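You operate a simulated robot arm through the tools that you are given. There is no shell and no other tool. Be economical: measure what you need, move in short steps, check, and stop when the job is done.

You are at the controls of a simulated two-armed robot. One attempt, no reset.

JOB
Wipe up the spill on the top of the grading bench with the rag and put it back.

The check looks at the end state, three seconds after you hand in, the way a careful person would. Anything else that was tipped, shoved, dropped, spilled or broken makes it a failure.

ROBOT AND FRAMES
Two 7-joint arms with two-finger parallel grippers on one trunk, on a base that drives. Base frame: it is fixed to the floor where the robot stands at the start and does not move with it; the origin is under the middle of the robot, x ahead of it, y to its left, z up; the surface under the hand at the start is at about z = 86. Lengths are in cm, angles in rad, forces in N, time in s.
The left shoulder is at the start at [2, 11.3, 117.2], the right one opposite. With the tool pointing down near the work surface each hand reaches from about 24 to 60 cm from the robot's upright axis, wherever it stands, measured 20 degrees to its own side. Payload 1.57 kg a hand.
Tool frame (each hand has its own): the origin (TCP) lies between the finger pads and is the grasp point; the fingertips stand 3 cm ahead of it; z points along the fingers, y is the line along which they close. Largest opening 8 cm; finger width 1.7, thickness 1.2; the body of the gripper, 4 by 8.2 cm, starts 8 cm behind the TCP.
Orientation is told as [roll, pitch, yaw] about the base's x, y, z axes, in that order, counted from this pose: with the fingers straight down and closing along the base's y, the tool's x points along the base's -x, its y along +y and its z along -z.

CONTROLS
- The arms move only by the tool arm_command. It takes "left_commands", "right_commands" or both (then of equal length, played together; a hand with none holds still); each is a list of rows, each an object of numbers (a shift or turn left out is 0, a gripper value left out holds the last): "fingers": the opening in per cent of the stroke, from 0 (shut) to 100 (fully open); "x", "y", "z": the shift along the tool's x, y, z in cm; "rx", "ry", "rz": the turn, a rotation vector about the tool's x, y, z in rad. In form: [{"fingers": .., "x": .., "y": .., "z": .., "rx": .., "ry": .., "rz": ..}, ...]. A call has 1 to 20 rows; each row shifts and turns the commanded pose from where the row before left it, along the tool's axes as they then stand. Rows are played at 5 a second. More than 5 cm and 0.15 rad between two rows, or a gripper value outside its range, and nothing of the call is played. Where a pose cannot be reached the arm comes as near as it can. A force on the tool above 40 N (or 10 N above the force at the start of the call, whichever is more), or a blocked arm, ends the call early, and 0.2 s more pass. The fingers move at their own pace (about 4.5 cm/s each) and stop on an object; they squeeze with about 43 N. The grip force told is the motor's: it shows also when the fingers shut on nothing. Time passes only in rows, and 0.2 s behind the last, so rows that do not move let the fingers close. The reply holds the time, the measured pose of the TCP, the force on the tool along the base axes, the opening and the grip force, in the units named above and with some noise, with the torque about the TCP (base axes, N m) and any sound that the robot's microphone picked up.
- Cameras (640 x 400 px; columns grow to the right, rows downward): "scene" is now at [8.13, -3.22, 129.26]; the picture's right is [-0.42, -0.91, 0.00], its down [-0.56, 0.26, -0.79] and it looks along [0.71, -0.33, -0.61] (base axes); focal length 246 px, centre (320, 200). "left" rides on the left gripper at [7.2, 0.7, -12.2] in its tool frame; the picture's right is [-0.09, 1.00, 0.00], its down [-0.84, -0.08, -0.54] and it looks along [-0.54, -0.05, 0.84] (tool axes); focal length 238 px, centre (320, 200). "right" rides on the right gripper at [7.2, -0.7, -12.2] in its tool frame; the picture's right is [0.09, 1.00, 0.00], its down [-0.84, 0.08, -0.54] and it looks along [-0.54, 0.05, 0.84] (tool axes); focal length 238 px, centre (320, 200). There is no depth. A picture from a camera that has moved, and an enlarged one, comes with that camera's place and axes in the base frame and with its lens. The place of the scene camera against the robot may be out by one fixed shift of up to 1.2 cm in any direction.
- get_image(camera): a new picture of that camera. The clock stands still meanwhile.
- lift_body(by): slides the trunk up (or, below 0, down) by that many cm; the arms and the scene camera ride with it, the base frame stays. It gives what a move gives, with no picture.
- drive_base(legs): drives the robot by 1 to 6 legs, each [ahead, left, turn to the left] in cm, cm and rad, along the robot's own axes; the way and the turn of a leg run together, so that a leg with both is an arc; at most 150 cm and 3.142 rad a leg. The arms and the cameras ride along, it lands a little off, and it stops where it bumps. It gives what a move gives.
- turn_head(pan, tilt): turns the head with the scene camera to pan (to the left, within 1.396 rad either way) and tilt (down, from -0.506 to 1.204), counted from straight ahead of the robot. It gives what a move gives.
- close_up(camera, box): a new picture of the part [left, top, right, bottom] of that camera's present view, enlarged. The clock stands still meanwhile.
- hand_in(): hands the job in; it is judged then, once.

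Go step by step. Nothing tells you exact positions but the pictures and the camera data: compare them with the known pose of the tool, close in by small moves and look again before you grip or let go. The budget is 120 turns and 108 pictures, counting those below and the enlarged ones. Unless the task says otherwise, let go and move clear before handing in, and close with one line.

The tools are called as a command line: name --argument value ..., lists and objects as JSON in quotes. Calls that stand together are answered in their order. arm_command: Moves the arms, as the interface text tells. Its arguments: {"type":"object","properties":{"left_commands":{"type":"array","items":{"type":"object","properties":{"fingers":{"type":"number"},"x":{"type":"number"},"y":{"type":"number"},"z":{"type":"number"},"rx":{"type":"number"},"ry":{"type":"number"},"rz":{"type":"number"}}}},"right_commands":{"type":"array","items":{"type":"object","properties":{"fingers":{"type":"number"},"x":{"type":"number"},"y":{"type":"number"},"z":{"type":"number"},"rx":{"type":"number"},"ry":{"type":"number"},"rz":{"type":"number"}}}}},"required":[]} The other tools are called the same way: lift_body (by) slides the trunk up or down; drive_base (legs) drives the base; turn_head (pan, tilt) turns the head that bears the scene camera; get_image (camera) takes a picture; close_up (camera, box) takes an enlarged picture of a part of a camera's view; hand_in () hands the job in.

At the start:

```text
clock: 0.0
left_eef_pos: [46.25, -1.19, 114.94]
left_tool_rot: [0.0, 0.001, 0.001]
left_force: [0.5, 0.9, -0.1]
left_ft_torque: [0.03, 0.0, 0.03]
left_finger_gap: 7.98
left_finger_force: 0.1
right_eef_pos: [24.74, -31.57, 107.45]
right_tool_rot: [0.001, 0.001, 0.0]
right_force: [0.7, -0.2, 0.4]
right_ft_torque: [-0.02, 0.0, -0.01]
right_finger_gap: 7.99
right_finger_force: 0.1
trunk travel left (down, up): [-22.5, 34.5]
robot x, y, heading: [-0.53, -0.26, -0.001]
head pan, tilt: [-0.438, 0.661]
```

scene: 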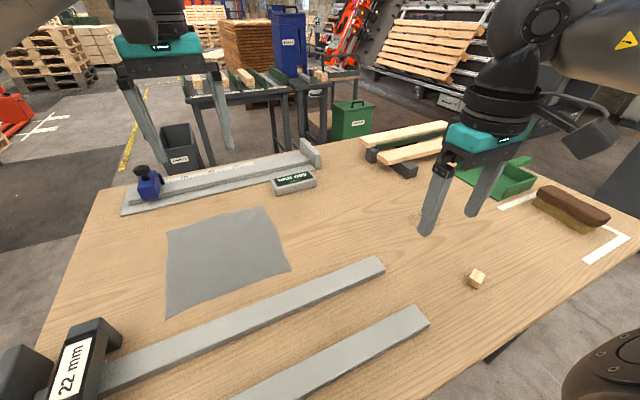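
right: 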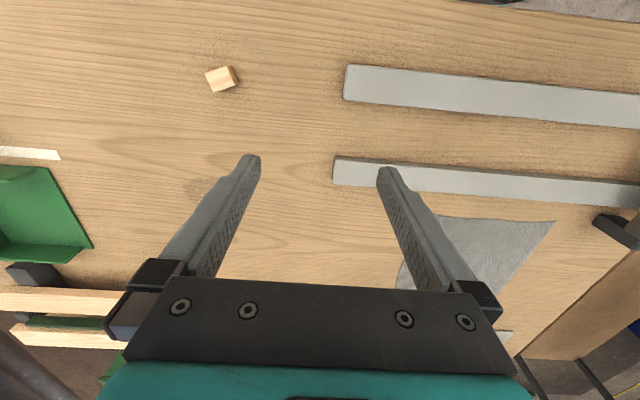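
left: 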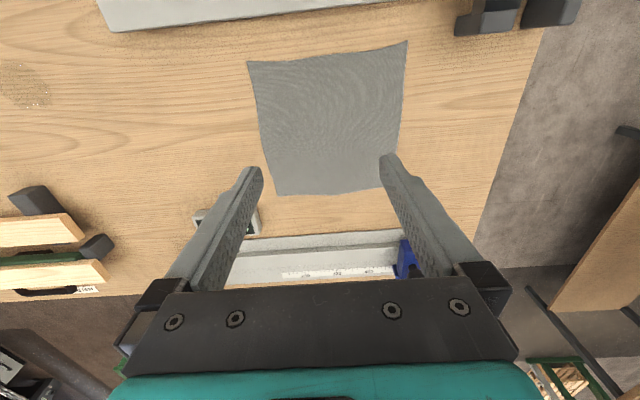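

I see a grey rag flat on the bench, a brush and pan on the right, and a faint patch of something near the middle. I'll enlarge views to find the spill.

close_up --camera "scene" --box '[340, 130, 640, 320]'

close_up --camera "right" --box '[0, 40, 320, 240]'

close_up --camera "left" --box '[0, 0, 320, 200]'

close_up --camera "scene" --box '[100, 130, 400, 320]'

```text
2.11 times, centred on (490, 225) of scene
camera zoom: at [8.13, -3.22, 129.26], right [-0.42, -0.91, 0.0], down [-0.56, 0.26, -0.79], along [0.71, -0.33, -0.61], focal length 519 px, centre (-38, 147)
```

zoom: 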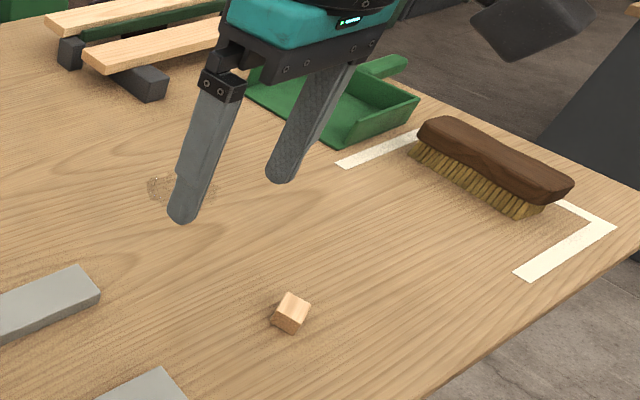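

```text
2.00 times, centred on (160, 140) of right
camera zoom: at [17.53, -32.07, 119.5], right [-0.09, 1.0, 0.0], down [0.84, 0.08, 0.54], along [0.54, 0.05, -0.84], focal length 477 px, centre (640, 320)
```

zoom: 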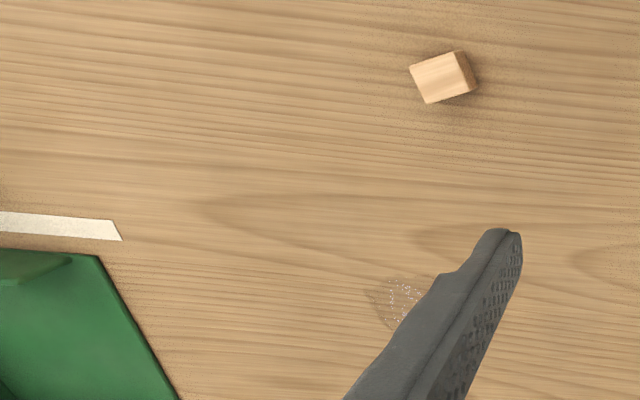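

```text
2.00 times, centred on (160, 100) of left
camera zoom: at [39.04, -0.59, 127.12], right [0.09, 1.0, 0.0], down [0.84, -0.08, 0.54], along [0.54, -0.05, -0.84], focal length 477 px, centre (640, 400)
```

zoom: 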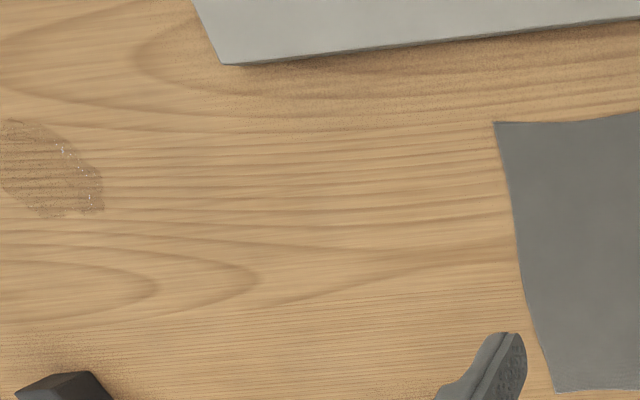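

```text
2.11 times, centred on (250, 225) of scene
camera zoom: at [8.13, -3.22, 129.26], right [-0.42, -0.91, 0.0], down [-0.56, 0.26, -0.79], along [0.71, -0.33, -0.61], focal length 519 px, centre (467, 147)
```

zoom: 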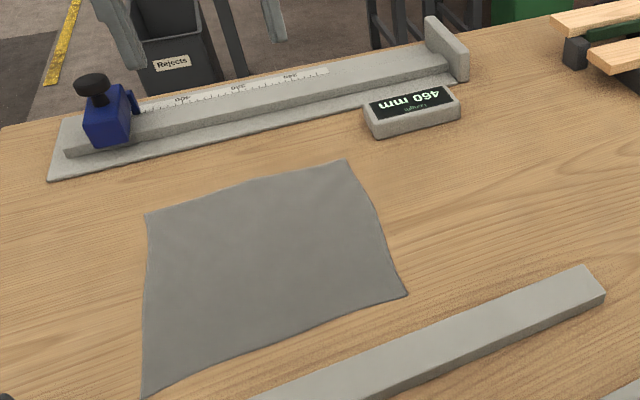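

The spill is a wet patch near (39, -48), partly hidden by the right hand. The rag spans about x 40..63 and y -12..12. I'll clear the left arm away to the left, put the right hand above the spill, and look.

arm_command --left_commands '[{"y": 4}, {"y": 4}, {"y": 4}, {"y": 4}, {"y": 4}, {"y": 4}, {"y": 4}, {"y": 4}]' --right_commands '[{"z": -3}, {"z": -3}, {"y": -3}, {"y": -3}, {"y": -3}, {"y": -3}, {"y": -3}, {}]'

get_image --camera "right"

get_image --camera "scene"

```text
clock: 1.8
left_eef_pos: [45.95, 30.86, 115.23]
left_tool_rot: [-0.001, 0.0, -0.002]
left_force: [-0.2, 0.1, 0.8]
left_ft_torque: [-0.04, -0.01, 0.0]
left_finger_gap: 8.01
left_finger_force: 0.1
right_eef_pos: [25.06, -46.18, 113.59]
right_tool_rot: [-0.001, 0.0, -0.004]
right_force: [0.0, 0.3, -0.5]
right_ft_torque: [0.01, 0.02, 0.04]
right_finger_gap: 8.02
right_finger_force: 0.1
right hand out of reach, approached as far as the arm can: row 7
trunk travel left (down, up): [-22.5, 34.5]
robot x, y, heading: [-0.14, 0.2, 0.001]
head pan, tilt: [-0.438, 0.661]
```

```text
100 pictures are left
camera right: at [17.84, -46.78, 125.68], right [-0.09, 1.0, 0.0], down [0.84, 0.08, 0.54], along [0.54, 0.05, -0.84], focal length 238 px, centre (320, 200)
```

right: 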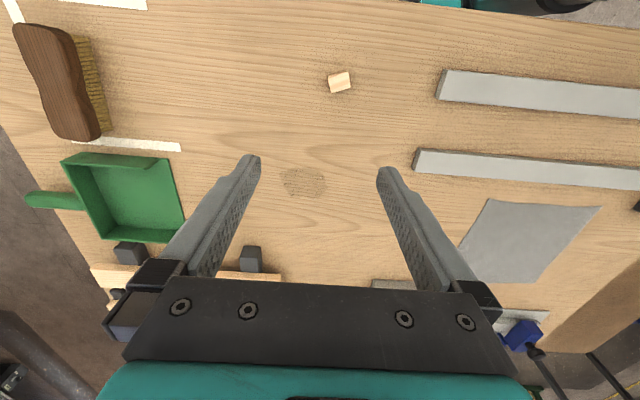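

```text
99 pictures are left
camera scene: at [8.11, -3.16, 129.26], right [-0.42, -0.91, 0.0], down [-0.56, 0.26, -0.79], along [0.71, -0.33, -0.61], focal length 246 px, centre (320, 200)
```

scene: 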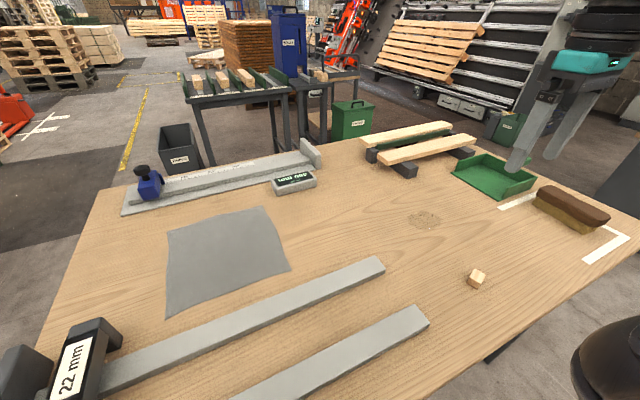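

The spill is centred near (39.5, -48) and is about 9 by 7 cm. I'll take the rag near its -y edge with the right hand, so first I move above (51, -7).

arm_command --right_commands '[{"x": -2.7, "y": 4}, {"x": -2.7, "y": 4}, {"x": -2.7, "y": 4}, {"x": -2.7, "y": 4}, {"x": -2.7, "y": 4}, {"x": -2.7, "y": 4}, {"x": -2.7, "y": 4}, {"x": -2.7, "y": 4}, {"x": -2.7, "y": 4}, {"x": -2.7, "y": 4}, {"z": 4}, {"z": 4}, {}]'

get_image --camera "right"

get_image --camera "scene"

```text
clock: 4.6
left_eef_pos: [46.06, 30.73, 115.26]
left_tool_rot: [0.0, 0.001, -0.001]
left_force: [0.7, -0.2, -0.6]
left_ft_torque: [-0.01, 0.02, 0.0]
left_finger_gap: 8.0
left_finger_force: 0.1
right_eef_pos: [44.78, -12.94, 103.48]
right_tool_rot: [0.0, -0.001, -0.001]
right_force: [0.6, -0.3, -1.1]
right_ft_torque: [0.0, 0.01, 0.01]
right_finger_gap: 8.0
right_finger_force: 0.0
right hand out of reach, approached as far as the arm can: row 8, 9, 10
trunk travel left (down, up): [-22.5, 34.5]
robot x, y, heading: [-0.16, -0.12, 0.002]
head pan, tilt: [-0.438, 0.661]
```

```text
98 pictures are left
camera right: at [37.55, -13.55, 115.6], right [-0.09, 1.0, 0.0], down [0.84, 0.08, 0.54], along [0.54, 0.05, -0.84], focal length 238 px, centre (320, 200)
```

right: 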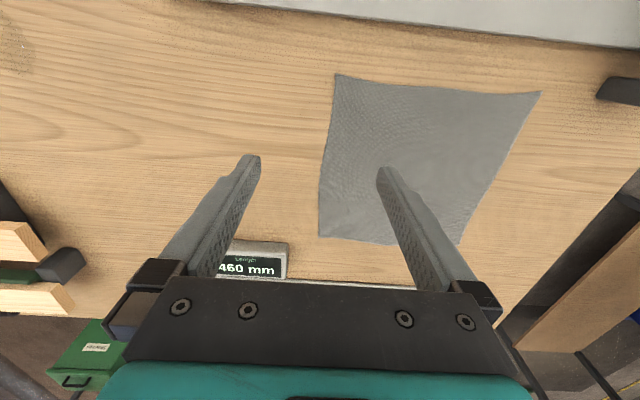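

```text
97 pictures are left
camera scene: at [8.13, -3.22, 129.26], right [-0.42, -0.91, 0.0], down [-0.56, 0.26, -0.79], along [0.71, -0.33, -0.61], focal length 246 px, centre (320, 200)
```

scene: 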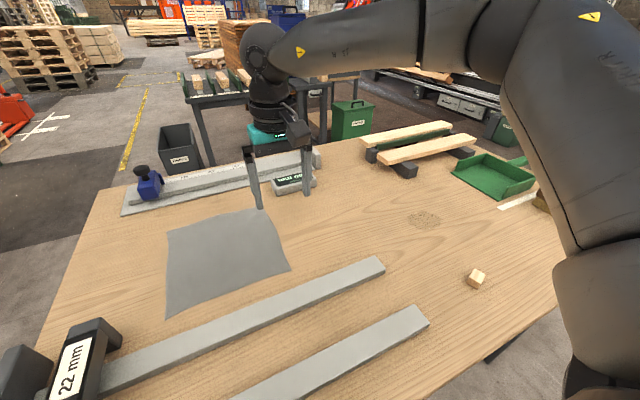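

The rag's -y edge is at y ≈ -11.7, from x 40 to 63.6. Next I move to about (51.5, -6.5) and descend partway with the fingers at about 5 cm.

arm_command --right_commands '[{"z": 3, "fingers": 65}, {"z": 3}, {"x": -2.3, "y": 2.2}, {"x": -2.3, "y": 2.2}, {"x": -2.2, "y": 2.1}, {}]'

get_image --camera "right"

```text
clock: 6.0
left_eef_pos: [46.14, 30.77, 115.23]
left_tool_rot: [-0.001, -0.001, 0.001]
left_force: [-0.1, -0.8, 0.6]
left_ft_torque: [-0.02, -0.01, -0.01]
left_finger_gap: 8.01
left_finger_force: 0.1
right_eef_pos: [44.84, -13.22, 99.74]
right_tool_rot: [-0.001, -0.001, 0.0]
right_force: [-0.1, -0.5, 0.6]
right_ft_torque: [-0.02, 0.0, -0.02]
right_finger_gap: 5.23
right_finger_force: 0.0
right hand out of reach, approached as far as the arm can: row 3, 4, 5
trunk travel left (down, up): [-22.5, 34.5]
robot x, y, heading: [-0.4, 0.14, 0.001]
head pan, tilt: [-0.438, 0.661]
```

```text
96 pictures are left
camera right: at [37.74, -13.75, 111.86], right [-0.09, 1.0, 0.0], down [0.84, 0.08, 0.54], along [0.54, 0.05, -0.84], focal length 238 px, centre (320, 200)
```

right: 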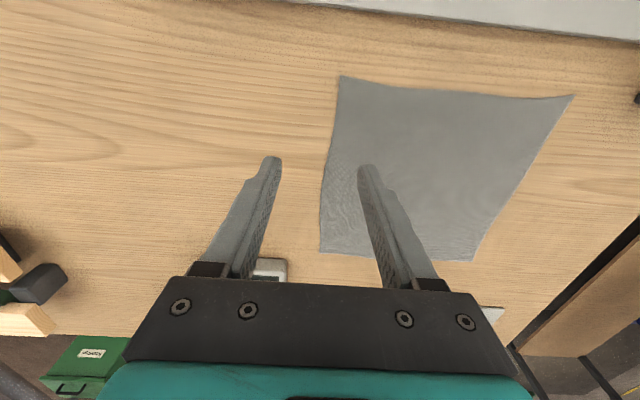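

The right arm stalls at (44.8, -13.2). I'll back off and probe other directions to see if it is a joint limit.

arm_command --right_commands '[{"z": -3}, {"x": 3}, {"x": 3}, {"x": 3}, {"y": 3}, {"y": 3}, {}]'

arm_command --right_commands '[{"x": -3}, {"x": -3}, {"x": -3}, {"x": -3}, {"x": -3}, {}]'

```text
clock: 7.6
left_eef_pos: [46.0, 30.64, 115.26]
left_tool_rot: [0.0, 0.0, 0.001]
left_force: [0.0, -1.1, 0.3]
left_ft_torque: [-0.03, 0.02, 0.02]
left_finger_gap: 7.99
left_finger_force: 0.1
right_eef_pos: [35.98, -7.4, 102.68]
right_tool_rot: [0.0, -0.001, -0.001]
right_force: [-0.5, -0.7, -0.1]
right_ft_torque: [-0.01, -0.01, 0.0]
right_finger_gap: 5.2
right_finger_force: 0.0
trunk travel left (down, up): [-22.5, 34.5]
robot x, y, heading: [-0.18, -0.17, 0.0]
head pan, tilt: [-0.438, 0.661]
```

```text
clock: 9.0
left_eef_pos: [45.99, 30.78, 115.25]
left_tool_rot: [0.002, -0.001, 0.0]
left_force: [0.2, -0.3, 1.0]
left_ft_torque: [0.0, 0.03, -0.01]
left_finger_gap: 8.0
left_finger_force: 0.0
right_eef_pos: [45.91, -13.52, 103.37]
right_tool_rot: [0.001, -0.001, -0.001]
right_force: [-0.3, -0.2, 0.1]
right_ft_torque: [-0.02, 0.01, -0.02]
right_finger_gap: 5.2
right_finger_force: 0.1
right hand out of reach, approached as far as the arm can: row 1, 2, 3, 4, 5
trunk travel left (down, up): [-22.5, 34.5]
robot x, y, heading: [0.0, -0.3, 0.003]
head pan, tilt: [-0.438, 0.661]
```

It looks like a joint limit when crossing inward, so I'll try yawing the hand, then moving inward.

arm_command --right_commands '[{"x": 2, "rz": -0.14}, {"x": 2, "rz": -0.14}, {"rz": -0.14}, {"rz": -0.14}, {"rz": -0.14}, {"rz": -0.14}, {}]'

arm_command --right_commands '[{"x": -3}, {"x": -3}, {"x": -3}, {}]'

```text
clock: 10.6
left_eef_pos: [45.98, 30.8, 115.22]
left_tool_rot: [0.0, 0.001, 0.001]
left_force: [0.8, 0.6, 0.6]
left_ft_torque: [-0.01, -0.01, -0.02]
left_finger_gap: 7.99
left_finger_force: 0.0
right_eef_pos: [41.8, -13.65, 103.46]
right_tool_rot: [-0.001, 0.0, 0.841]
right_force: [-0.1, -0.3, -0.2]
right_ft_torque: [0.0, 0.01, 0.0]
right_finger_gap: 5.18
right_finger_force: 0.1
trunk travel left (down, up): [-22.5, 34.5]
robot x, y, heading: [0.08, -0.36, 0.002]
head pan, tilt: [-0.438, 0.661]
```

```text
clock: 11.6
left_eef_pos: [45.95, 30.67, 115.25]
left_tool_rot: [-0.002, 0.0, -0.001]
left_force: [0.3, -0.1, 0.6]
left_ft_torque: [0.03, 0.01, 0.02]
left_finger_gap: 8.0
left_finger_force: 0.1
right_eef_pos: [43.29, -11.11, 103.56]
right_tool_rot: [0.0, 0.0, 0.84]
right_force: [0.4, 0.5, 0.3]
right_ft_torque: [-0.03, 0.01, 0.01]
right_finger_gap: 5.21
right_finger_force: 0.1
right hand out of reach, approached as far as the arm can: row 1, 2, 3
trunk travel left (down, up): [-22.5, 34.5]
robot x, y, heading: [-0.01, -0.1, -0.002]
head pan, tilt: [-0.438, 0.661]
```

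Yaw doesn't free it, so I'll move the base about 15 cm left to bring the rag to the right hand's own side. First I look left for clearance.

turn_head --pan 0.7 --tilt 0.9

get_image --camera "scene"

```text
clock: 13.0
left_eef_pos: [46.02, 30.73, 115.21]
left_tool_rot: [0.0, 0.002, 0.001]
left_force: [0.3, 0.2, -0.4]
left_ft_torque: [0.01, 0.01, 0.03]
left_finger_gap: 7.99
left_finger_force: 0.2
right_eef_pos: [43.33, -10.99, 103.49]
right_tool_rot: [0.0, 0.0, 0.84]
right_force: [-0.4, -0.5, 0.3]
right_ft_torque: [0.03, 0.0, 0.01]
right_finger_gap: 5.19
right_finger_force: 0.0
trunk travel left (down, up): [-22.5, 34.5]
robot x, y, heading: [-0.26, 0.19, 0.001]
head pan, tilt: [0.7, 0.901]
```

```text
95 pictures are left
camera scene: at [6.09, 5.3, 127.31], right [0.64, -0.77, 0.0], down [-0.6, -0.5, -0.62], along [0.48, 0.4, -0.78], focal length 246 px, centre (320, 200)
```

scene: 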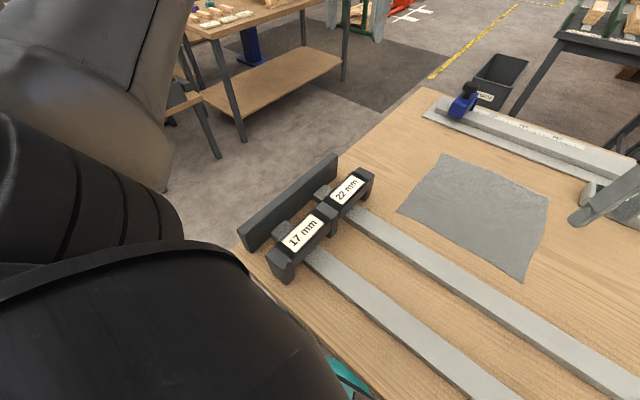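

The space to the left is clear for a small move. Driving 16 cm left.

drive_base --legs '[[0, 16, 0]]'

turn_head --pan -0.5 --tilt 0.75

arm_command --right_commands '[{"rz": 0.14}, {"rz": 0.14}, {"rz": 0.14}, {"rz": 0.14}, {"rz": 0.14}, {"rz": 0.14}, {}]'

```text
clock: 14.2
left_eef_pos: [45.98, 40.92, 115.2]
left_tool_rot: [0.001, 0.002, -0.002]
left_force: [0.5, -0.7, 0.0]
left_ft_torque: [0.06, -0.01, 0.0]
left_finger_gap: 8.0
left_finger_force: 0.0
right_eef_pos: [43.28, -0.92, 103.51]
right_tool_rot: [0.0, -0.001, 0.837]
right_force: [0.7, 0.8, -0.6]
right_ft_torque: [0.01, 0.05, -0.02]
right_finger_gap: 5.2
right_finger_force: 0.1
trunk travel left (down, up): [-22.5, 34.5]
robot x, y, heading: [0.12, 10.56, -0.004]
head pan, tilt: [0.7, 0.901]
stopped in leg 1: the robot was blocked; the commanded pose is now the measured one
```

```text
clock: 15.6
left_eef_pos: [46.04, 41.24, 115.17]
left_tool_rot: [-0.001, 0.001, 0.003]
left_force: [0.3, -0.7, 0.8]
left_ft_torque: [0.0, -0.02, 0.01]
left_finger_gap: 8.01
left_finger_force: 0.1
right_eef_pos: [43.12, -0.65, 103.44]
right_tool_rot: [-0.001, 0.0, 0.839]
right_force: [0.5, -1.1, 0.5]
right_ft_torque: [-0.01, -0.03, 0.01]
right_finger_gap: 5.19
right_finger_force: 0.1
trunk travel left (down, up): [-22.5, 34.5]
robot x, y, heading: [-0.56, 10.45, -0.007]
head pan, tilt: [-0.499, 0.75]
```

```text
clock: 17.2
left_eef_pos: [45.91, 41.29, 115.2]
left_tool_rot: [-0.002, 0.002, 0.002]
left_force: [-0.3, -0.1, 0.2]
left_ft_torque: [-0.01, -0.03, 0.02]
left_finger_gap: 8.0
left_finger_force: 0.1
right_eef_pos: [43.19, -0.71, 103.45]
right_tool_rot: [0.0, -0.002, -0.004]
right_force: [-0.6, -0.4, -0.5]
right_ft_torque: [0.01, -0.01, 0.02]
right_finger_gap: 5.2
right_finger_force: 0.0
trunk travel left (down, up): [-22.5, 34.5]
robot x, y, heading: [-0.14, 10.47, 0.002]
head pan, tilt: [-0.499, 0.75]
```

The drive was blocked after 10 cm. I need to check nothing was bumped.

turn_head --pan 1.2 --tilt 1.1

get_image --camera "scene"

get_image --camera "left"

get_image --camera "right"

```text
clock: 18.9
left_eef_pos: [46.08, 41.24, 115.21]
left_tool_rot: [-0.003, 0.001, 0.003]
left_force: [0.3, 0.8, 0.8]
left_ft_torque: [-0.01, -0.04, -0.02]
left_finger_gap: 8.0
left_finger_force: 0.0
right_eef_pos: [43.1, -0.65, 103.56]
right_tool_rot: [0.001, -0.002, -0.001]
right_force: [-0.1, -0.6, 0.6]
right_ft_torque: [-0.01, -0.01, -0.02]
right_finger_gap: 5.21
right_finger_force: 0.0
trunk travel left (down, up): [-22.5, 34.5]
robot x, y, heading: [-0.17, 10.4, -0.007]
head pan, tilt: [1.201, 1.1]
```

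```text
94 pictures are left
camera scene: at [2.5, 16.75, 125.93], right [0.93, -0.37, 0.0], down [-0.33, -0.83, -0.45], along [0.17, 0.42, -0.89], focal length 246 px, centre (320, 200)
```

scene: 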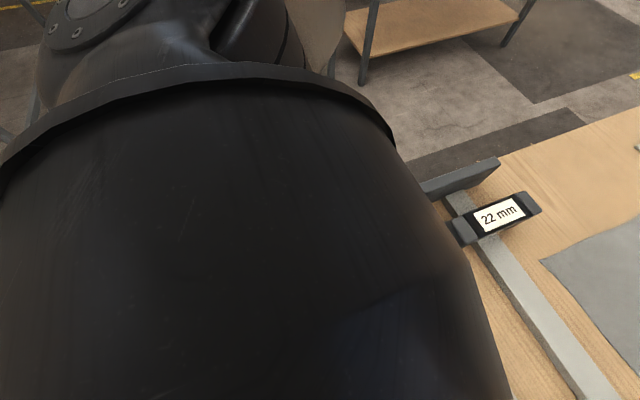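

```text
93 pictures are left
camera left: at [38.79, 41.92, 127.34], right [0.09, 1.0, 0.0], down [0.84, -0.08, 0.54], along [0.54, -0.05, -0.84], focal length 238 px, centre (320, 200)
```

left: 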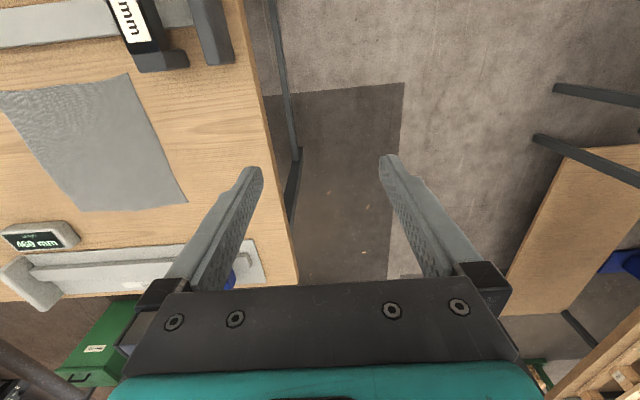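

```text
92 pictures are left
camera right: at [35.94, -1.23, 115.66], right [-0.09, 1.0, 0.0], down [0.84, 0.08, 0.54], along [0.54, 0.05, -0.84], focal length 238 px, centre (320, 200)
```

right: 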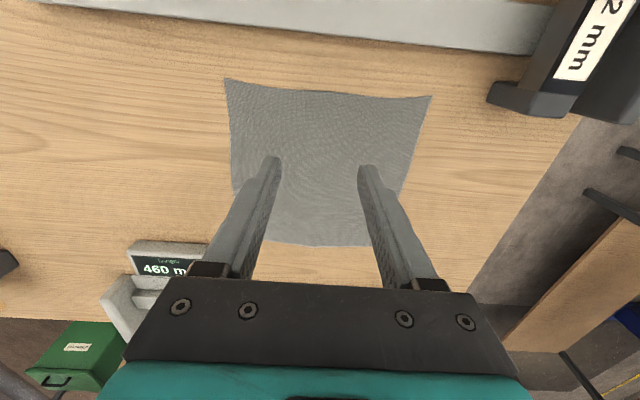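

Nothing moved and the rag is in place. The base likely touched a bench leg. Next I move the right hand to (51.5, -6.5).

arm_command --right_commands '[{"y": -3}, {"y": -3}, {"x": -3}, {"x": -3}, {"x": -2.4}, {"z": 2}, {}]'

```text
clock: 20.6
left_eef_pos: [46.04, 41.31, 115.21]
left_tool_rot: [-0.003, 0.0, 0.003]
left_force: [0.5, 0.7, 0.8]
left_ft_torque: [-0.01, -0.01, -0.01]
left_finger_gap: 7.99
left_finger_force: 0.2
right_eef_pos: [49.09, -8.21, 101.69]
right_tool_rot: [0.0, -0.002, -0.001]
right_force: [0.4, -0.8, 0.1]
right_ft_torque: [0.01, 0.01, -0.03]
right_finger_gap: 5.18
right_finger_force: 0.2
right hand out of reach, approached as far as the arm can: row 4, 5, 6
trunk travel left (down, up): [-22.5, 34.5]
robot x, y, heading: [-0.13, 10.63, -0.003]
head pan, tilt: [1.201, 1.1]
```

Reach shrinks with height over the shoulder, so raising the trunk should fix it. I'll drive back right, then raise the trunk 20 cm.

drive_base --legs '[[0, -11, 0]]'

lift_body --by 20

turn_head --pan -0.4 --tilt 0.9

```text
clock: 21.8
left_eef_pos: [45.9, 29.84, 115.18]
left_tool_rot: [0.001, 0.002, 0.002]
left_force: [0.0, -0.1, 0.5]
left_ft_torque: [0.01, 0.02, 0.0]
left_finger_gap: 7.99
left_finger_force: 0.0
right_eef_pos: [49.06, -19.31, 101.75]
right_tool_rot: [0.003, -0.003, 0.0]
right_force: [-0.4, -0.9, -0.2]
right_ft_torque: [0.0, -0.01, -0.02]
right_finger_gap: 5.2
right_finger_force: 0.1
trunk travel left (down, up): [-22.5, 34.5]
robot x, y, heading: [-0.07, -0.72, -0.002]
head pan, tilt: [1.201, 1.1]
```

```text
clock: 23.9
left_eef_pos: [46.01, 30.1, 135.19]
left_tool_rot: [0.0, 0.002, 0.0]
left_force: [0.9, 0.6, 0.4]
left_ft_torque: [0.01, 0.0, -0.01]
left_finger_gap: 8.0
left_finger_force: 0.1
right_eef_pos: [49.12, -19.29, 121.63]
right_tool_rot: [0.0, -0.002, -0.001]
right_force: [0.7, -0.5, -0.4]
right_ft_torque: [0.04, 0.04, -0.02]
right_finger_gap: 5.17
right_finger_force: 0.1
trunk travel left (down, up): [-42.5, 14.5]
robot x, y, heading: [-0.23, -0.56, -0.001]
head pan, tilt: [1.201, 1.1]
```

```text
clock: 25.6
left_eef_pos: [45.92, 30.03, 135.18]
left_tool_rot: [-0.003, 0.002, 0.002]
left_force: [1.0, -0.2, 0.7]
left_ft_torque: [0.04, -0.01, 0.0]
left_finger_gap: 8.0
left_finger_force: 0.1
right_eef_pos: [49.03, -19.26, 121.67]
right_tool_rot: [0.0, -0.001, 0.0]
right_force: [-0.1, 0.5, 0.2]
right_ft_torque: [0.01, 0.01, -0.01]
right_finger_gap: 5.21
right_finger_force: 0.2
trunk travel left (down, up): [-42.5, 14.5]
robot x, y, heading: [-0.35, -0.33, -0.004]
head pan, tilt: [-0.4, 0.901]
```

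Now I descend 24 cm to z ≈ 98, moving over to (51.5, -6.5).

arm_command --right_commands '[{"z": 4}, {"z": 4}, {"z": 4}, {"z": 4}, {"z": 4}, {"z": 3.5}, {"x": -1, "y": 4}, {"x": -0.7, "y": 4.3}, {"x": -0.7, "y": 4.4}, {}]'

get_image --camera "right"

get_image --camera "scene"

```text
clock: 27.8
left_eef_pos: [45.86, 29.96, 135.21]
left_tool_rot: [0.0, 0.001, 0.001]
left_force: [-0.4, -0.2, 0.1]
left_ft_torque: [0.05, 0.03, 0.0]
left_finger_gap: 8.01
left_finger_force: 0.1
right_eef_pos: [39.77, -15.64, 109.16]
right_tool_rot: [0.002, -0.003, 0.001]
right_force: [0.2, 0.4, -0.5]
right_ft_torque: [0.0, 0.0, -0.01]
right_finger_gap: 5.2
right_finger_force: 0.1
right hand out of reach, approached as far as the arm can: row 1, 2, 3, 4, 5, 6, 7, 8, 9
trunk travel left (down, up): [-42.5, 14.5]
robot x, y, heading: [-0.31, -0.44, -0.003]
head pan, tilt: [-0.4, 0.901]
```

```text
91 pictures are left
camera right: at [32.56, -16.2, 121.27], right [-0.09, 1.0, 0.0], down [0.83, 0.08, 0.55], along [0.54, 0.05, -0.84], focal length 238 px, centre (320, 200)
```

right: 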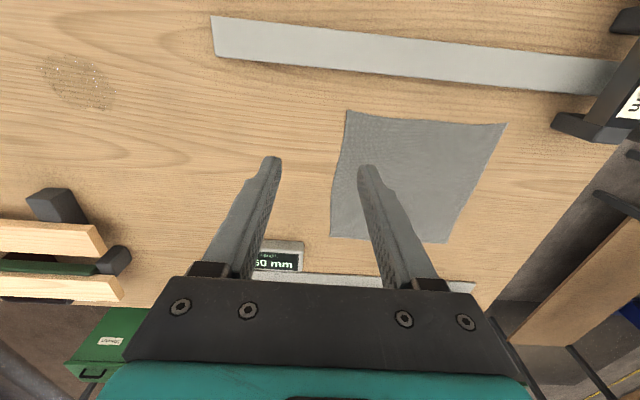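

```text
90 pictures are left
camera scene: at [7.11, -3.33, 147.31], right [-0.39, -0.92, 0.0], down [-0.72, 0.31, -0.62], along [0.57, -0.24, -0.78], focal length 246 px, centre (320, 200)
```

scene: 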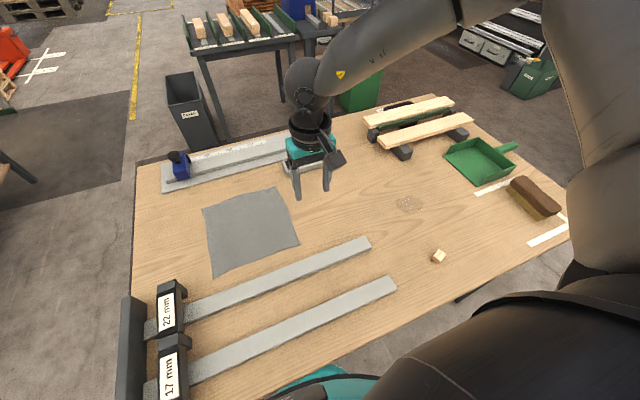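

Raising made it worse, so the present elbow posture seems to be limiting. I'll retract to the start-like pose, return the trunk, descend close in, then extend low.

arm_command --right_commands '[{"x": 3, "y": -3}, {"x": 3, "y": -3}, {"x": 3, "y": -3}, {"x": 3, "y": -3}, {"x": 2, "y": -3}, {"z": -4}, {"z": -4}, {"z": -4}, {"z": -4}, {}]'

lift_body --by -20

get_image --camera "right"

get_image --camera "scene"

```text
clock: 30.0
left_eef_pos: [46.02, 30.05, 135.02]
left_tool_rot: [-0.004, 0.001, 0.002]
left_force: [0.1, -0.1, 0.2]
left_ft_torque: [0.0, 0.01, 0.03]
left_finger_gap: 8.02
left_finger_force: 0.0
right_eef_pos: [25.73, -30.33, 125.42]
right_tool_rot: [0.0, -0.003, 0.0]
right_force: [0.1, -0.4, -0.4]
right_ft_torque: [0.01, 0.0, -0.02]
right_finger_gap: 5.2
right_finger_force: 0.0
trunk travel left (down, up): [-42.5, 14.5]
robot x, y, heading: [-0.17, -0.23, -0.001]
head pan, tilt: [-0.4, 0.901]
```

```text
clock: 32.2
left_eef_pos: [45.84, 30.0, 115.36]
left_tool_rot: [-0.001, 0.0, 0.003]
left_force: [0.3, -0.5, 1.1]
left_ft_torque: [-0.04, 0.02, 0.02]
left_finger_gap: 8.0
left_finger_force: 0.1
right_eef_pos: [25.69, -30.28, 105.34]
right_tool_rot: [0.0, -0.003, 0.0]
right_force: [-0.1, -0.1, -0.3]
right_ft_torque: [-0.01, 0.02, 0.01]
right_finger_gap: 5.19
right_finger_force: 0.0
trunk travel left (down, up): [-22.5, 34.5]
robot x, y, heading: [-0.34, -1.01, -0.003]
head pan, tilt: [-0.4, 0.901]
```

```text
89 pictures are left
camera right: at [18.49, -30.95, 117.44], right [-0.09, 1.0, 0.0], down [0.84, 0.08, 0.54], along [0.54, 0.05, -0.84], focal length 238 px, centre (320, 200)
```

right: 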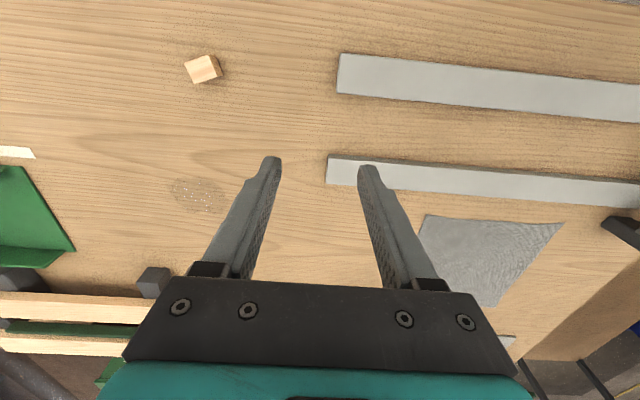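

```text
88 pictures are left
camera scene: at [7.09, -3.29, 127.32], right [-0.39, -0.92, 0.0], down [-0.72, 0.31, -0.62], along [0.57, -0.24, -0.78], focal length 246 px, centre (320, 200)
```

scene: 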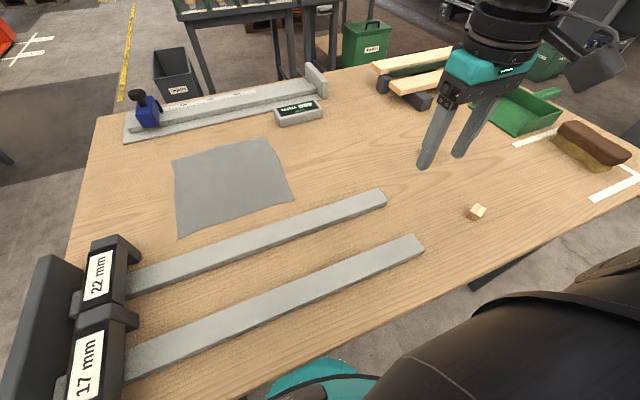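

Now I descend to z ≈ 95 a little to the right, then extend forward low toward (50, -20) and then the rag.

arm_command --right_commands '[{"y": -3}, {"z": 3.5}, {"z": 3.5}, {"z": 3}, {"x": -4}, {"x": -4}, {"x": -4, "y": 2}, {"x": -4, "y": 2}, {"x": -4, "y": 3}, {"x": -4, "y": 4}, {}]'

```text
refused: row 10 steps farther than a row can; nothing moved
```

arm_command --right_commands '[{"y": -3}, {"z": 3.5}, {"z": 3.5}, {"z": 3}, {"x": -4}, {"x": -4}, {"x": -4, "y": 2}, {"x": -4, "y": 2}, {"x": -4, "y": 3}, {"x": -4, "y": 3}, {}]'

```text
clock: 34.6
left_eef_pos: [45.98, 29.98, 115.27]
left_tool_rot: [-0.002, 0.002, 0.004]
left_force: [-0.5, 0.1, 0.0]
left_ft_torque: [-0.02, 0.0, 0.02]
left_finger_gap: 8.0
left_finger_force: 0.0
right_eef_pos: [49.82, -23.26, 95.33]
right_tool_rot: [-0.002, -0.003, 0.002]
right_force: [0.7, -0.5, 0.1]
right_ft_torque: [0.03, 0.02, -0.01]
right_finger_gap: 5.19
right_finger_force: 0.0
trunk travel left (down, up): [-22.5, 34.5]
robot x, y, heading: [-0.06, -0.75, -0.001]
head pan, tilt: [-0.4, 0.901]
```

That works at low height. Next I move inward toward y ≈ -7.

arm_command --right_commands '[{"y": 4}, {"y": 4}, {"y": 4}, {"y": 4}, {}]'

get_image --camera "scene"

```text
clock: 35.8
left_eef_pos: [45.83, 30.07, 115.26]
left_tool_rot: [-0.001, 0.002, 0.0]
left_force: [-0.8, -0.1, -0.5]
left_ft_torque: [-0.01, -0.01, 0.03]
left_finger_gap: 7.99
left_finger_force: 0.0
right_eef_pos: [49.88, -7.32, 95.08]
right_tool_rot: [0.001, -0.005, 0.001]
right_force: [0.1, 0.5, 1.0]
right_ft_torque: [-0.03, -0.03, -0.01]
right_finger_gap: 5.19
right_finger_force: 0.0
trunk travel left (down, up): [-22.5, 34.5]
robot x, y, heading: [-0.39, -0.75, -0.003]
head pan, tilt: [-0.4, 0.901]
```

```text
87 pictures are left
camera scene: at [7.1, -3.32, 127.31], right [-0.39, -0.92, 0.0], down [-0.72, 0.31, -0.62], along [0.57, -0.24, -0.78], focal length 246 px, centre (320, 200)
```

scene: 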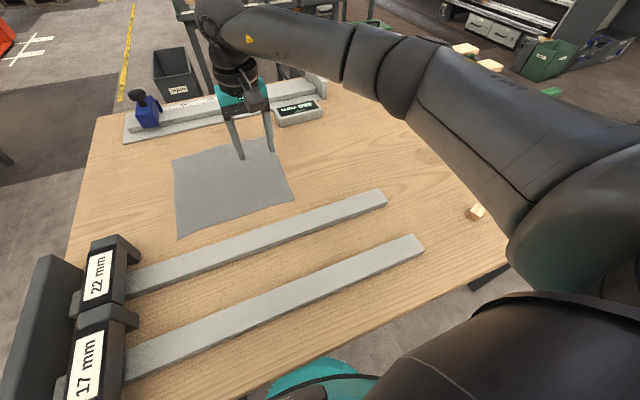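

The hand is over the rag near its -y edge. I'll shift in slightly and descend to just above the cloth, then touch gently.

arm_command --right_commands '[{"y": 1}, {"z": 2.5}, {"z": 2}, {"z": 0.6}, {"z": 0.3}, {"z": 0.2}, {}]'

get_image --camera "right"

```text
clock: 37.4
left_eef_pos: [45.89, 30.07, 115.28]
left_tool_rot: [-0.003, 0.001, 0.003]
left_force: [-0.2, 0.6, -0.1]
left_ft_torque: [0.0, 0.0, 0.0]
left_finger_gap: 8.01
left_finger_force: 0.1
right_eef_pos: [49.74, -6.33, 89.77]
right_tool_rot: [-0.001, -0.001, 0.001]
right_force: [0.4, 0.3, -0.3]
right_ft_torque: [0.02, -0.01, 0.01]
right_finger_gap: 5.2
right_finger_force: 0.1
trunk travel left (down, up): [-22.5, 34.5]
robot x, y, heading: [-0.07, -0.8, -0.0]
head pan, tilt: [-0.4, 0.901]
```

```text
86 pictures are left
camera right: at [42.56, -6.96, 101.84], right [-0.09, 1.0, 0.0], down [0.84, 0.08, 0.54], along [0.54, 0.05, -0.84], focal length 238 px, centre (320, 200)
```

right: 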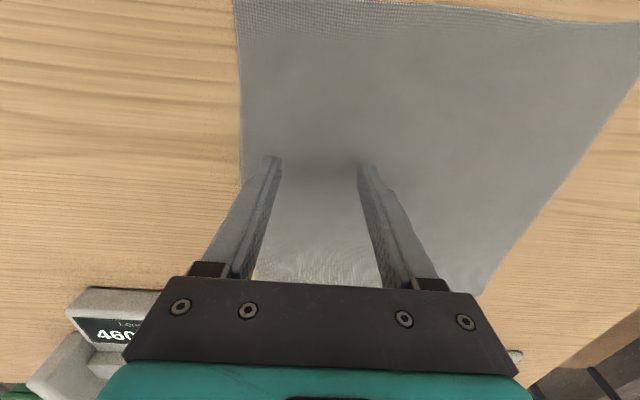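

Both fingers are over the cloth, just above it. I keep stepping down gently until contact.

arm_command --right_commands '[{"z": 0.25}, {"z": 0.25}, {"z": 0.2}, {"z": 0.2}, {}]'

```text
clock: 38.6
left_eef_pos: [45.76, 30.0, 115.24]
left_tool_rot: [-0.001, 0.0, 0.002]
left_force: [0.4, -0.4, 0.2]
left_ft_torque: [-0.01, 0.01, -0.02]
left_finger_gap: 8.01
left_finger_force: 0.1
right_eef_pos: [49.68, -6.28, 89.15]
right_tool_rot: [0.001, -0.007, -0.001]
right_force: [0.8, -3.1, 15.3]
right_ft_torque: [-0.36, 0.09, 0.01]
right_finger_gap: 5.22
right_finger_force: 0.4
trunk travel left (down, up): [-22.5, 34.5]
robot x, y, heading: [-0.3, -0.43, -0.005]
head pan, tilt: [-0.4, 0.901]
```

Contact at 15 N. Closing the fingers to gather the cloth.

arm_command --right_commands '[{"fingers": 40}, {"fingers": 20}, {"fingers": 0}, {}, {}, {}]'

get_image --camera "right"

```text
clock: 40.0
left_eef_pos: [45.8, 30.06, 115.1]
left_tool_rot: [-0.003, 0.0, 0.001]
left_force: [0.9, 0.5, -0.3]
left_ft_torque: [-0.02, -0.04, -0.01]
left_finger_gap: 8.02
left_finger_force: 0.1
right_eef_pos: [49.64, -6.34, 89.09]
right_tool_rot: [0.001, -0.007, 0.0]
right_force: [0.4, -1.8, 23.8]
right_ft_torque: [-0.13, 0.1, -0.01]
right_finger_gap: 0.78
right_finger_force: 27.2
trunk travel left (down, up): [-22.5, 34.5]
robot x, y, heading: [0.12, -0.82, 0.0]
head pan, tilt: [-0.4, 0.901]
```

```text
85 pictures are left
camera right: at [42.43, -6.85, 101.19], right [-0.09, 1.0, 0.0], down [0.83, 0.08, 0.55], along [0.55, 0.05, -0.84], focal length 238 px, centre (320, 200)
```

right: 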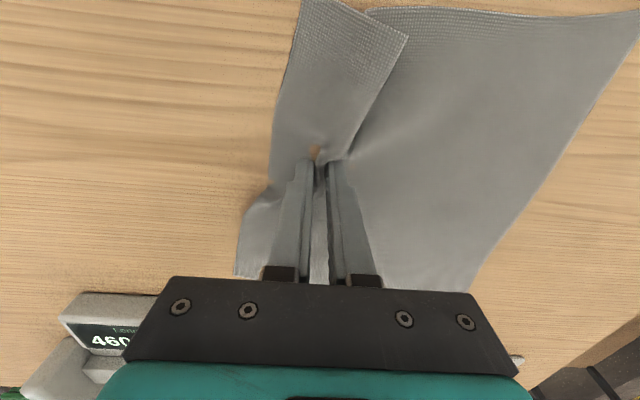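

The cloth is gathered between the fingers (gap 0.78, grip 27 N). Lifting a little to check.

arm_command --right_commands '[{"z": -1}, {"z": -2}, {"z": -2}, {"z": -2}, {"z": -3}, {}]'

get_image --camera "scene"

get_image --camera "right"

```text
clock: 41.4
left_eef_pos: [46.0, 30.07, 115.14]
left_tool_rot: [-0.002, 0.001, 0.001]
left_force: [-0.2, -0.4, -0.9]
left_ft_torque: [0.02, 0.02, 0.02]
left_finger_gap: 7.99
left_finger_force: 0.0
right_eef_pos: [49.69, -6.67, 99.12]
right_tool_rot: [-0.001, -0.001, 0.001]
right_force: [0.7, 0.3, -0.2]
right_ft_torque: [0.04, -0.05, 0.01]
right_finger_gap: 0.17
right_finger_force: 23.6
trunk travel left (down, up): [-22.5, 34.5]
robot x, y, heading: [-0.35, -0.58, -0.006]
head pan, tilt: [-0.4, 0.901]
```

```text
84 pictures are left
camera scene: at [7.11, -3.3, 127.31], right [-0.39, -0.92, 0.0], down [-0.72, 0.31, -0.62], along [0.57, -0.24, -0.78], focal length 246 px, centre (320, 200)
```

scene: 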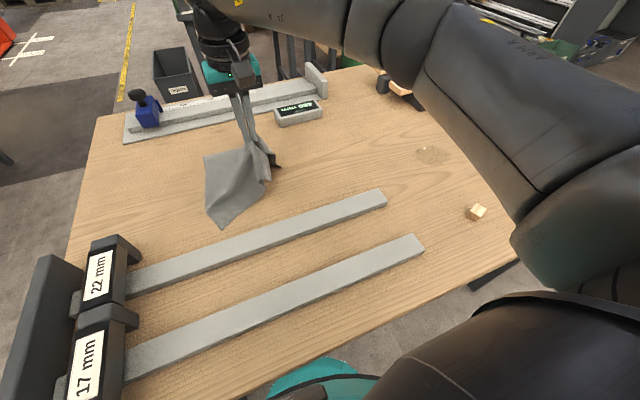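

```text
83 pictures are left
camera right: at [42.51, -7.23, 111.19], right [-0.09, 1.0, 0.0], down [0.84, 0.08, 0.54], along [0.54, 0.05, -0.84], focal length 238 px, centre (320, 200)
```

right: 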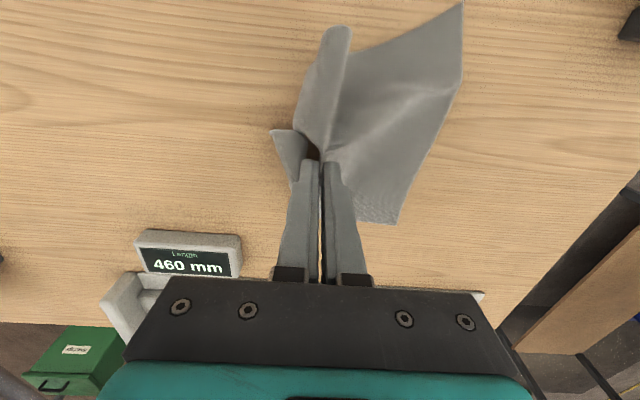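

The rag is held. I carry it toward the spill while raising, so it hangs nearly clear of the bench.

arm_command --right_commands '[{"y": -3, "z": -1}, {"y": -3, "z": -2}, {"y": -3, "z": -2}, {"y": -3, "z": -2}, {"y": -3, "z": -2}, {"y": -4, "z": -1}, {"y": -4}, {"y": -4}, {"y": -4}, {}]'

get_image --camera "scene"

```text
clock: 43.6
left_eef_pos: [45.84, 30.11, 115.08]
left_tool_rot: [0.0, 0.001, 0.001]
left_force: [-0.6, -0.1, -0.2]
left_ft_torque: [0.01, -0.01, 0.03]
left_finger_gap: 8.01
left_finger_force: 0.1
right_eef_pos: [49.45, -36.89, 108.94]
right_tool_rot: [0.0, -0.002, 0.001]
right_force: [0.0, -0.7, 0.5]
right_ft_torque: [0.03, 0.01, 0.0]
right_finger_gap: 0.21
right_finger_force: 23.8
right hand out of reach, approached as far as the arm can: row 9
trunk travel left (down, up): [-22.5, 34.5]
robot x, y, heading: [0.16, -0.8, -0.005]
head pan, tilt: [-0.4, 0.901]
```

```text
82 pictures are left
camera scene: at [7.1, -3.3, 127.31], right [-0.39, -0.92, 0.0], down [-0.72, 0.31, -0.62], along [0.57, -0.24, -0.78], focal length 246 px, centre (320, 200)
```

scene: 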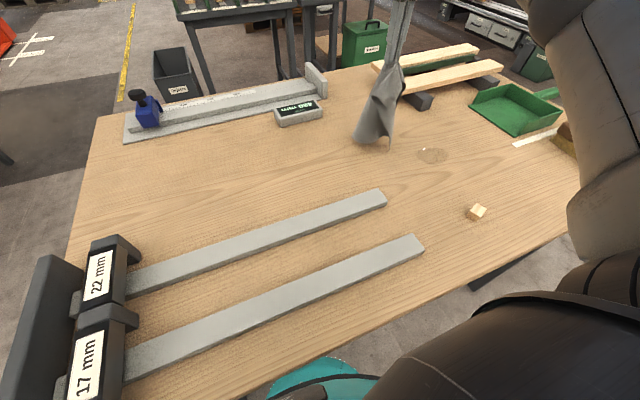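

The rag hangs clear. Now I move in toward (39.5, -47), then lower it.

arm_command --right_commands '[{"x": 3}, {"x": 3, "y": -2}, {"x": 3, "y": -3}, {"y": -3}, {"y": -2.5}, {}]'

arm_command --right_commands '[{"z": 3}, {"z": 3}, {"z": 3}, {"z": 3}, {}]'

get_image --camera "right"

get_image --camera "scene"

```text
clock: 45.0
left_eef_pos: [45.78, 30.03, 115.22]
left_tool_rot: [0.0, 0.002, 0.003]
left_force: [1.3, 0.4, -0.4]
left_ft_torque: [0.01, -0.02, -0.05]
left_finger_gap: 8.01
left_finger_force: 0.2
right_eef_pos: [40.35, -43.97, 108.69]
right_tool_rot: [-0.001, -0.003, -0.001]
right_force: [0.4, -1.1, -0.3]
right_ft_torque: [0.04, -0.01, 0.04]
right_finger_gap: 0.18
right_finger_force: 23.4
right hand out of reach, approached as far as the arm can: row 4, 5
trunk travel left (down, up): [-22.5, 34.5]
robot x, y, heading: [0.22, -0.79, -0.004]
head pan, tilt: [-0.4, 0.901]
```

```text
clock: 46.2
left_eef_pos: [46.02, 30.1, 115.22]
left_tool_rot: [-0.001, 0.001, 0.001]
left_force: [0.1, -0.1, -0.3]
left_ft_torque: [0.01, 0.02, 0.01]
left_finger_gap: 8.0
left_finger_force: 0.0
right_eef_pos: [40.6, -43.84, 96.76]
right_tool_rot: [0.0, -0.003, 0.0]
right_force: [0.1, -0.3, 0.1]
right_ft_torque: [0.03, -0.01, 0.01]
right_finger_gap: 0.21
right_finger_force: 23.3
trunk travel left (down, up): [-22.5, 34.5]
robot x, y, heading: [-0.24, -0.94, -0.008]
head pan, tilt: [-0.4, 0.901]
```

```text
81 pictures are left
camera right: at [33.29, -44.34, 108.87], right [-0.09, 1.0, 0.0], down [0.84, 0.08, 0.54], along [0.54, 0.05, -0.84], focal length 238 px, centre (320, 200)
```

right: 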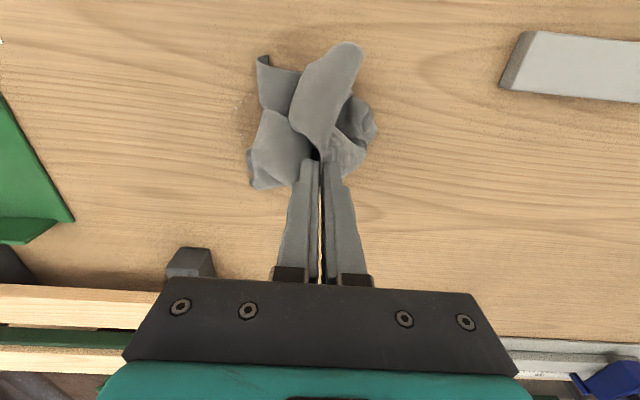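

```text
80 pictures are left
camera scene: at [7.1, -3.29, 127.31], right [-0.39, -0.92, 0.0], down [-0.72, 0.31, -0.62], along [0.57, -0.24, -0.78], focal length 246 px, centre (320, 200)
```

scene: 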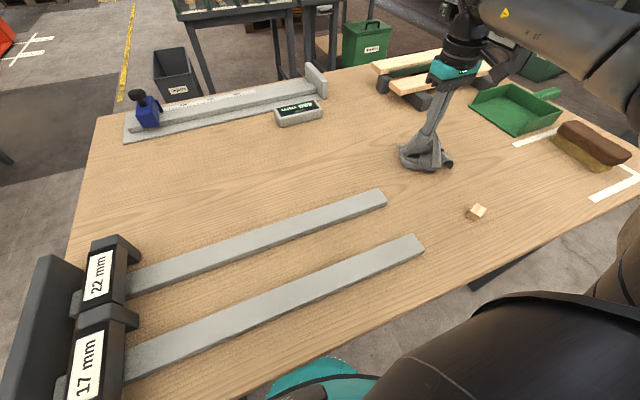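

The rag is bunched over the spill edge. I move onto the spill's centre and press down gently.

arm_command --right_commands '[{"y": -2}, {"y": -2}, {"z": 2}, {"z": 1.5}, {"z": 1}, {"z": 0.5}, {"z": 0.5}, {}]'

```text
clock: 48.0
left_eef_pos: [45.94, 29.99, 115.31]
left_tool_rot: [-0.001, 0.002, 0.0]
left_force: [-0.1, -0.5, 1.0]
left_ft_torque: [-0.01, 0.03, 0.01]
left_finger_gap: 8.0
left_finger_force: 0.1
right_eef_pos: [40.08, -45.1, 90.68]
right_tool_rot: [-0.002, -0.005, -0.001]
right_force: [-0.7, -0.6, 0.4]
right_ft_torque: [-0.02, -0.01, 0.01]
right_finger_gap: 0.19
right_finger_force: 23.5
right hand out of reach, approached as far as the arm can: row 1, 2
trunk travel left (down, up): [-22.5, 34.5]
robot x, y, heading: [0.39, -1.09, -0.0]
head pan, tilt: [-0.4, 0.901]
```

The arm's sideways reach ends at y ≈ -45, so I'll raise slightly and drive 9 cm right.

arm_command --right_commands '[{"z": -2}, {"z": -2}, {}]'

drive_base --legs '[[0, -9, 0]]'

get_image --camera "right"

```text
clock: 48.8
left_eef_pos: [46.06, 30.01, 115.27]
left_tool_rot: [-0.002, 0.001, 0.002]
left_force: [-0.8, -1.3, -0.2]
left_ft_torque: [0.02, 0.03, -0.01]
left_finger_gap: 8.02
left_finger_force: 0.1
right_eef_pos: [39.84, -45.09, 94.49]
right_tool_rot: [-0.003, -0.002, -0.003]
right_force: [-0.9, 0.0, 0.4]
right_ft_torque: [0.0, -0.07, 0.0]
right_finger_gap: 0.21
right_finger_force: 23.2
trunk travel left (down, up): [-22.5, 34.5]
robot x, y, heading: [-0.22, -0.98, -0.004]
head pan, tilt: [-0.4, 0.901]
```

```text
clock: 49.9
left_eef_pos: [45.96, 21.09, 115.21]
left_tool_rot: [0.001, 0.002, 0.004]
left_force: [-0.2, -0.3, 0.4]
left_ft_torque: [0.03, 0.03, -0.02]
left_finger_gap: 8.02
left_finger_force: 0.0
right_eef_pos: [39.92, -53.98, 94.44]
right_tool_rot: [-0.002, -0.004, -0.004]
right_force: [0.4, 0.3, 0.2]
right_ft_torque: [-0.01, 0.02, -0.03]
right_finger_gap: 0.17
right_finger_force: 23.5
trunk travel left (down, up): [-22.5, 34.5]
robot x, y, heading: [0.01, -9.43, 0.004]
head pan, tilt: [-0.4, 0.901]
```

```text
79 pictures are left
camera right: at [32.76, -54.57, 106.59], right [-0.09, 1.0, 0.0], down [0.84, 0.08, 0.54], along [0.54, 0.05, -0.84], focal length 238 px, centre (320, 200)
```

right: 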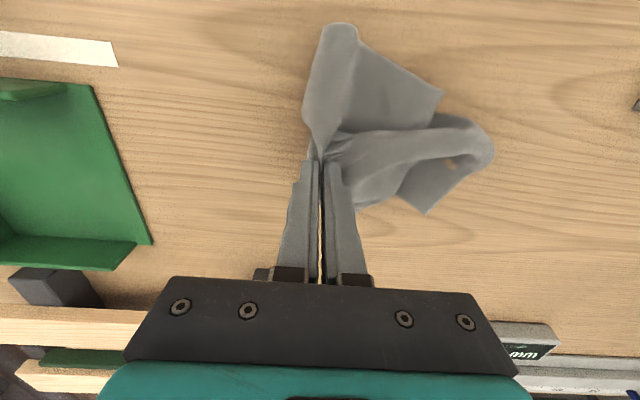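

The rag is now over the spill. I press down until I feel contact.

arm_command --right_commands '[{"y": 1.5, "z": 1.5}, {"y": 1.5, "z": 1.5}, {"y": 1.5, "z": 1}, {"y": 1, "z": 0.5}, {"z": 0.3}, {"z": 0.3}, {}]'

```text
clock: 51.5
left_eef_pos: [45.8, 21.34, 115.28]
left_tool_rot: [0.0, -0.003, 0.002]
left_force: [0.2, 0.5, -0.5]
left_ft_torque: [0.0, 0.01, -0.01]
left_finger_gap: 7.99
left_finger_force: 0.0
right_eef_pos: [40.06, -48.52, 89.58]
right_tool_rot: [-0.005, -0.007, -0.004]
right_force: [-1.5, -2.5, 14.2]
right_ft_torque: [-0.1, 0.0, -0.03]
right_finger_gap: 0.19
right_finger_force: 23.9
trunk travel left (down, up): [-22.5, 34.5]
robot x, y, heading: [-0.18, -9.54, 0.001]
head pan, tilt: [-0.4, 0.901]
```

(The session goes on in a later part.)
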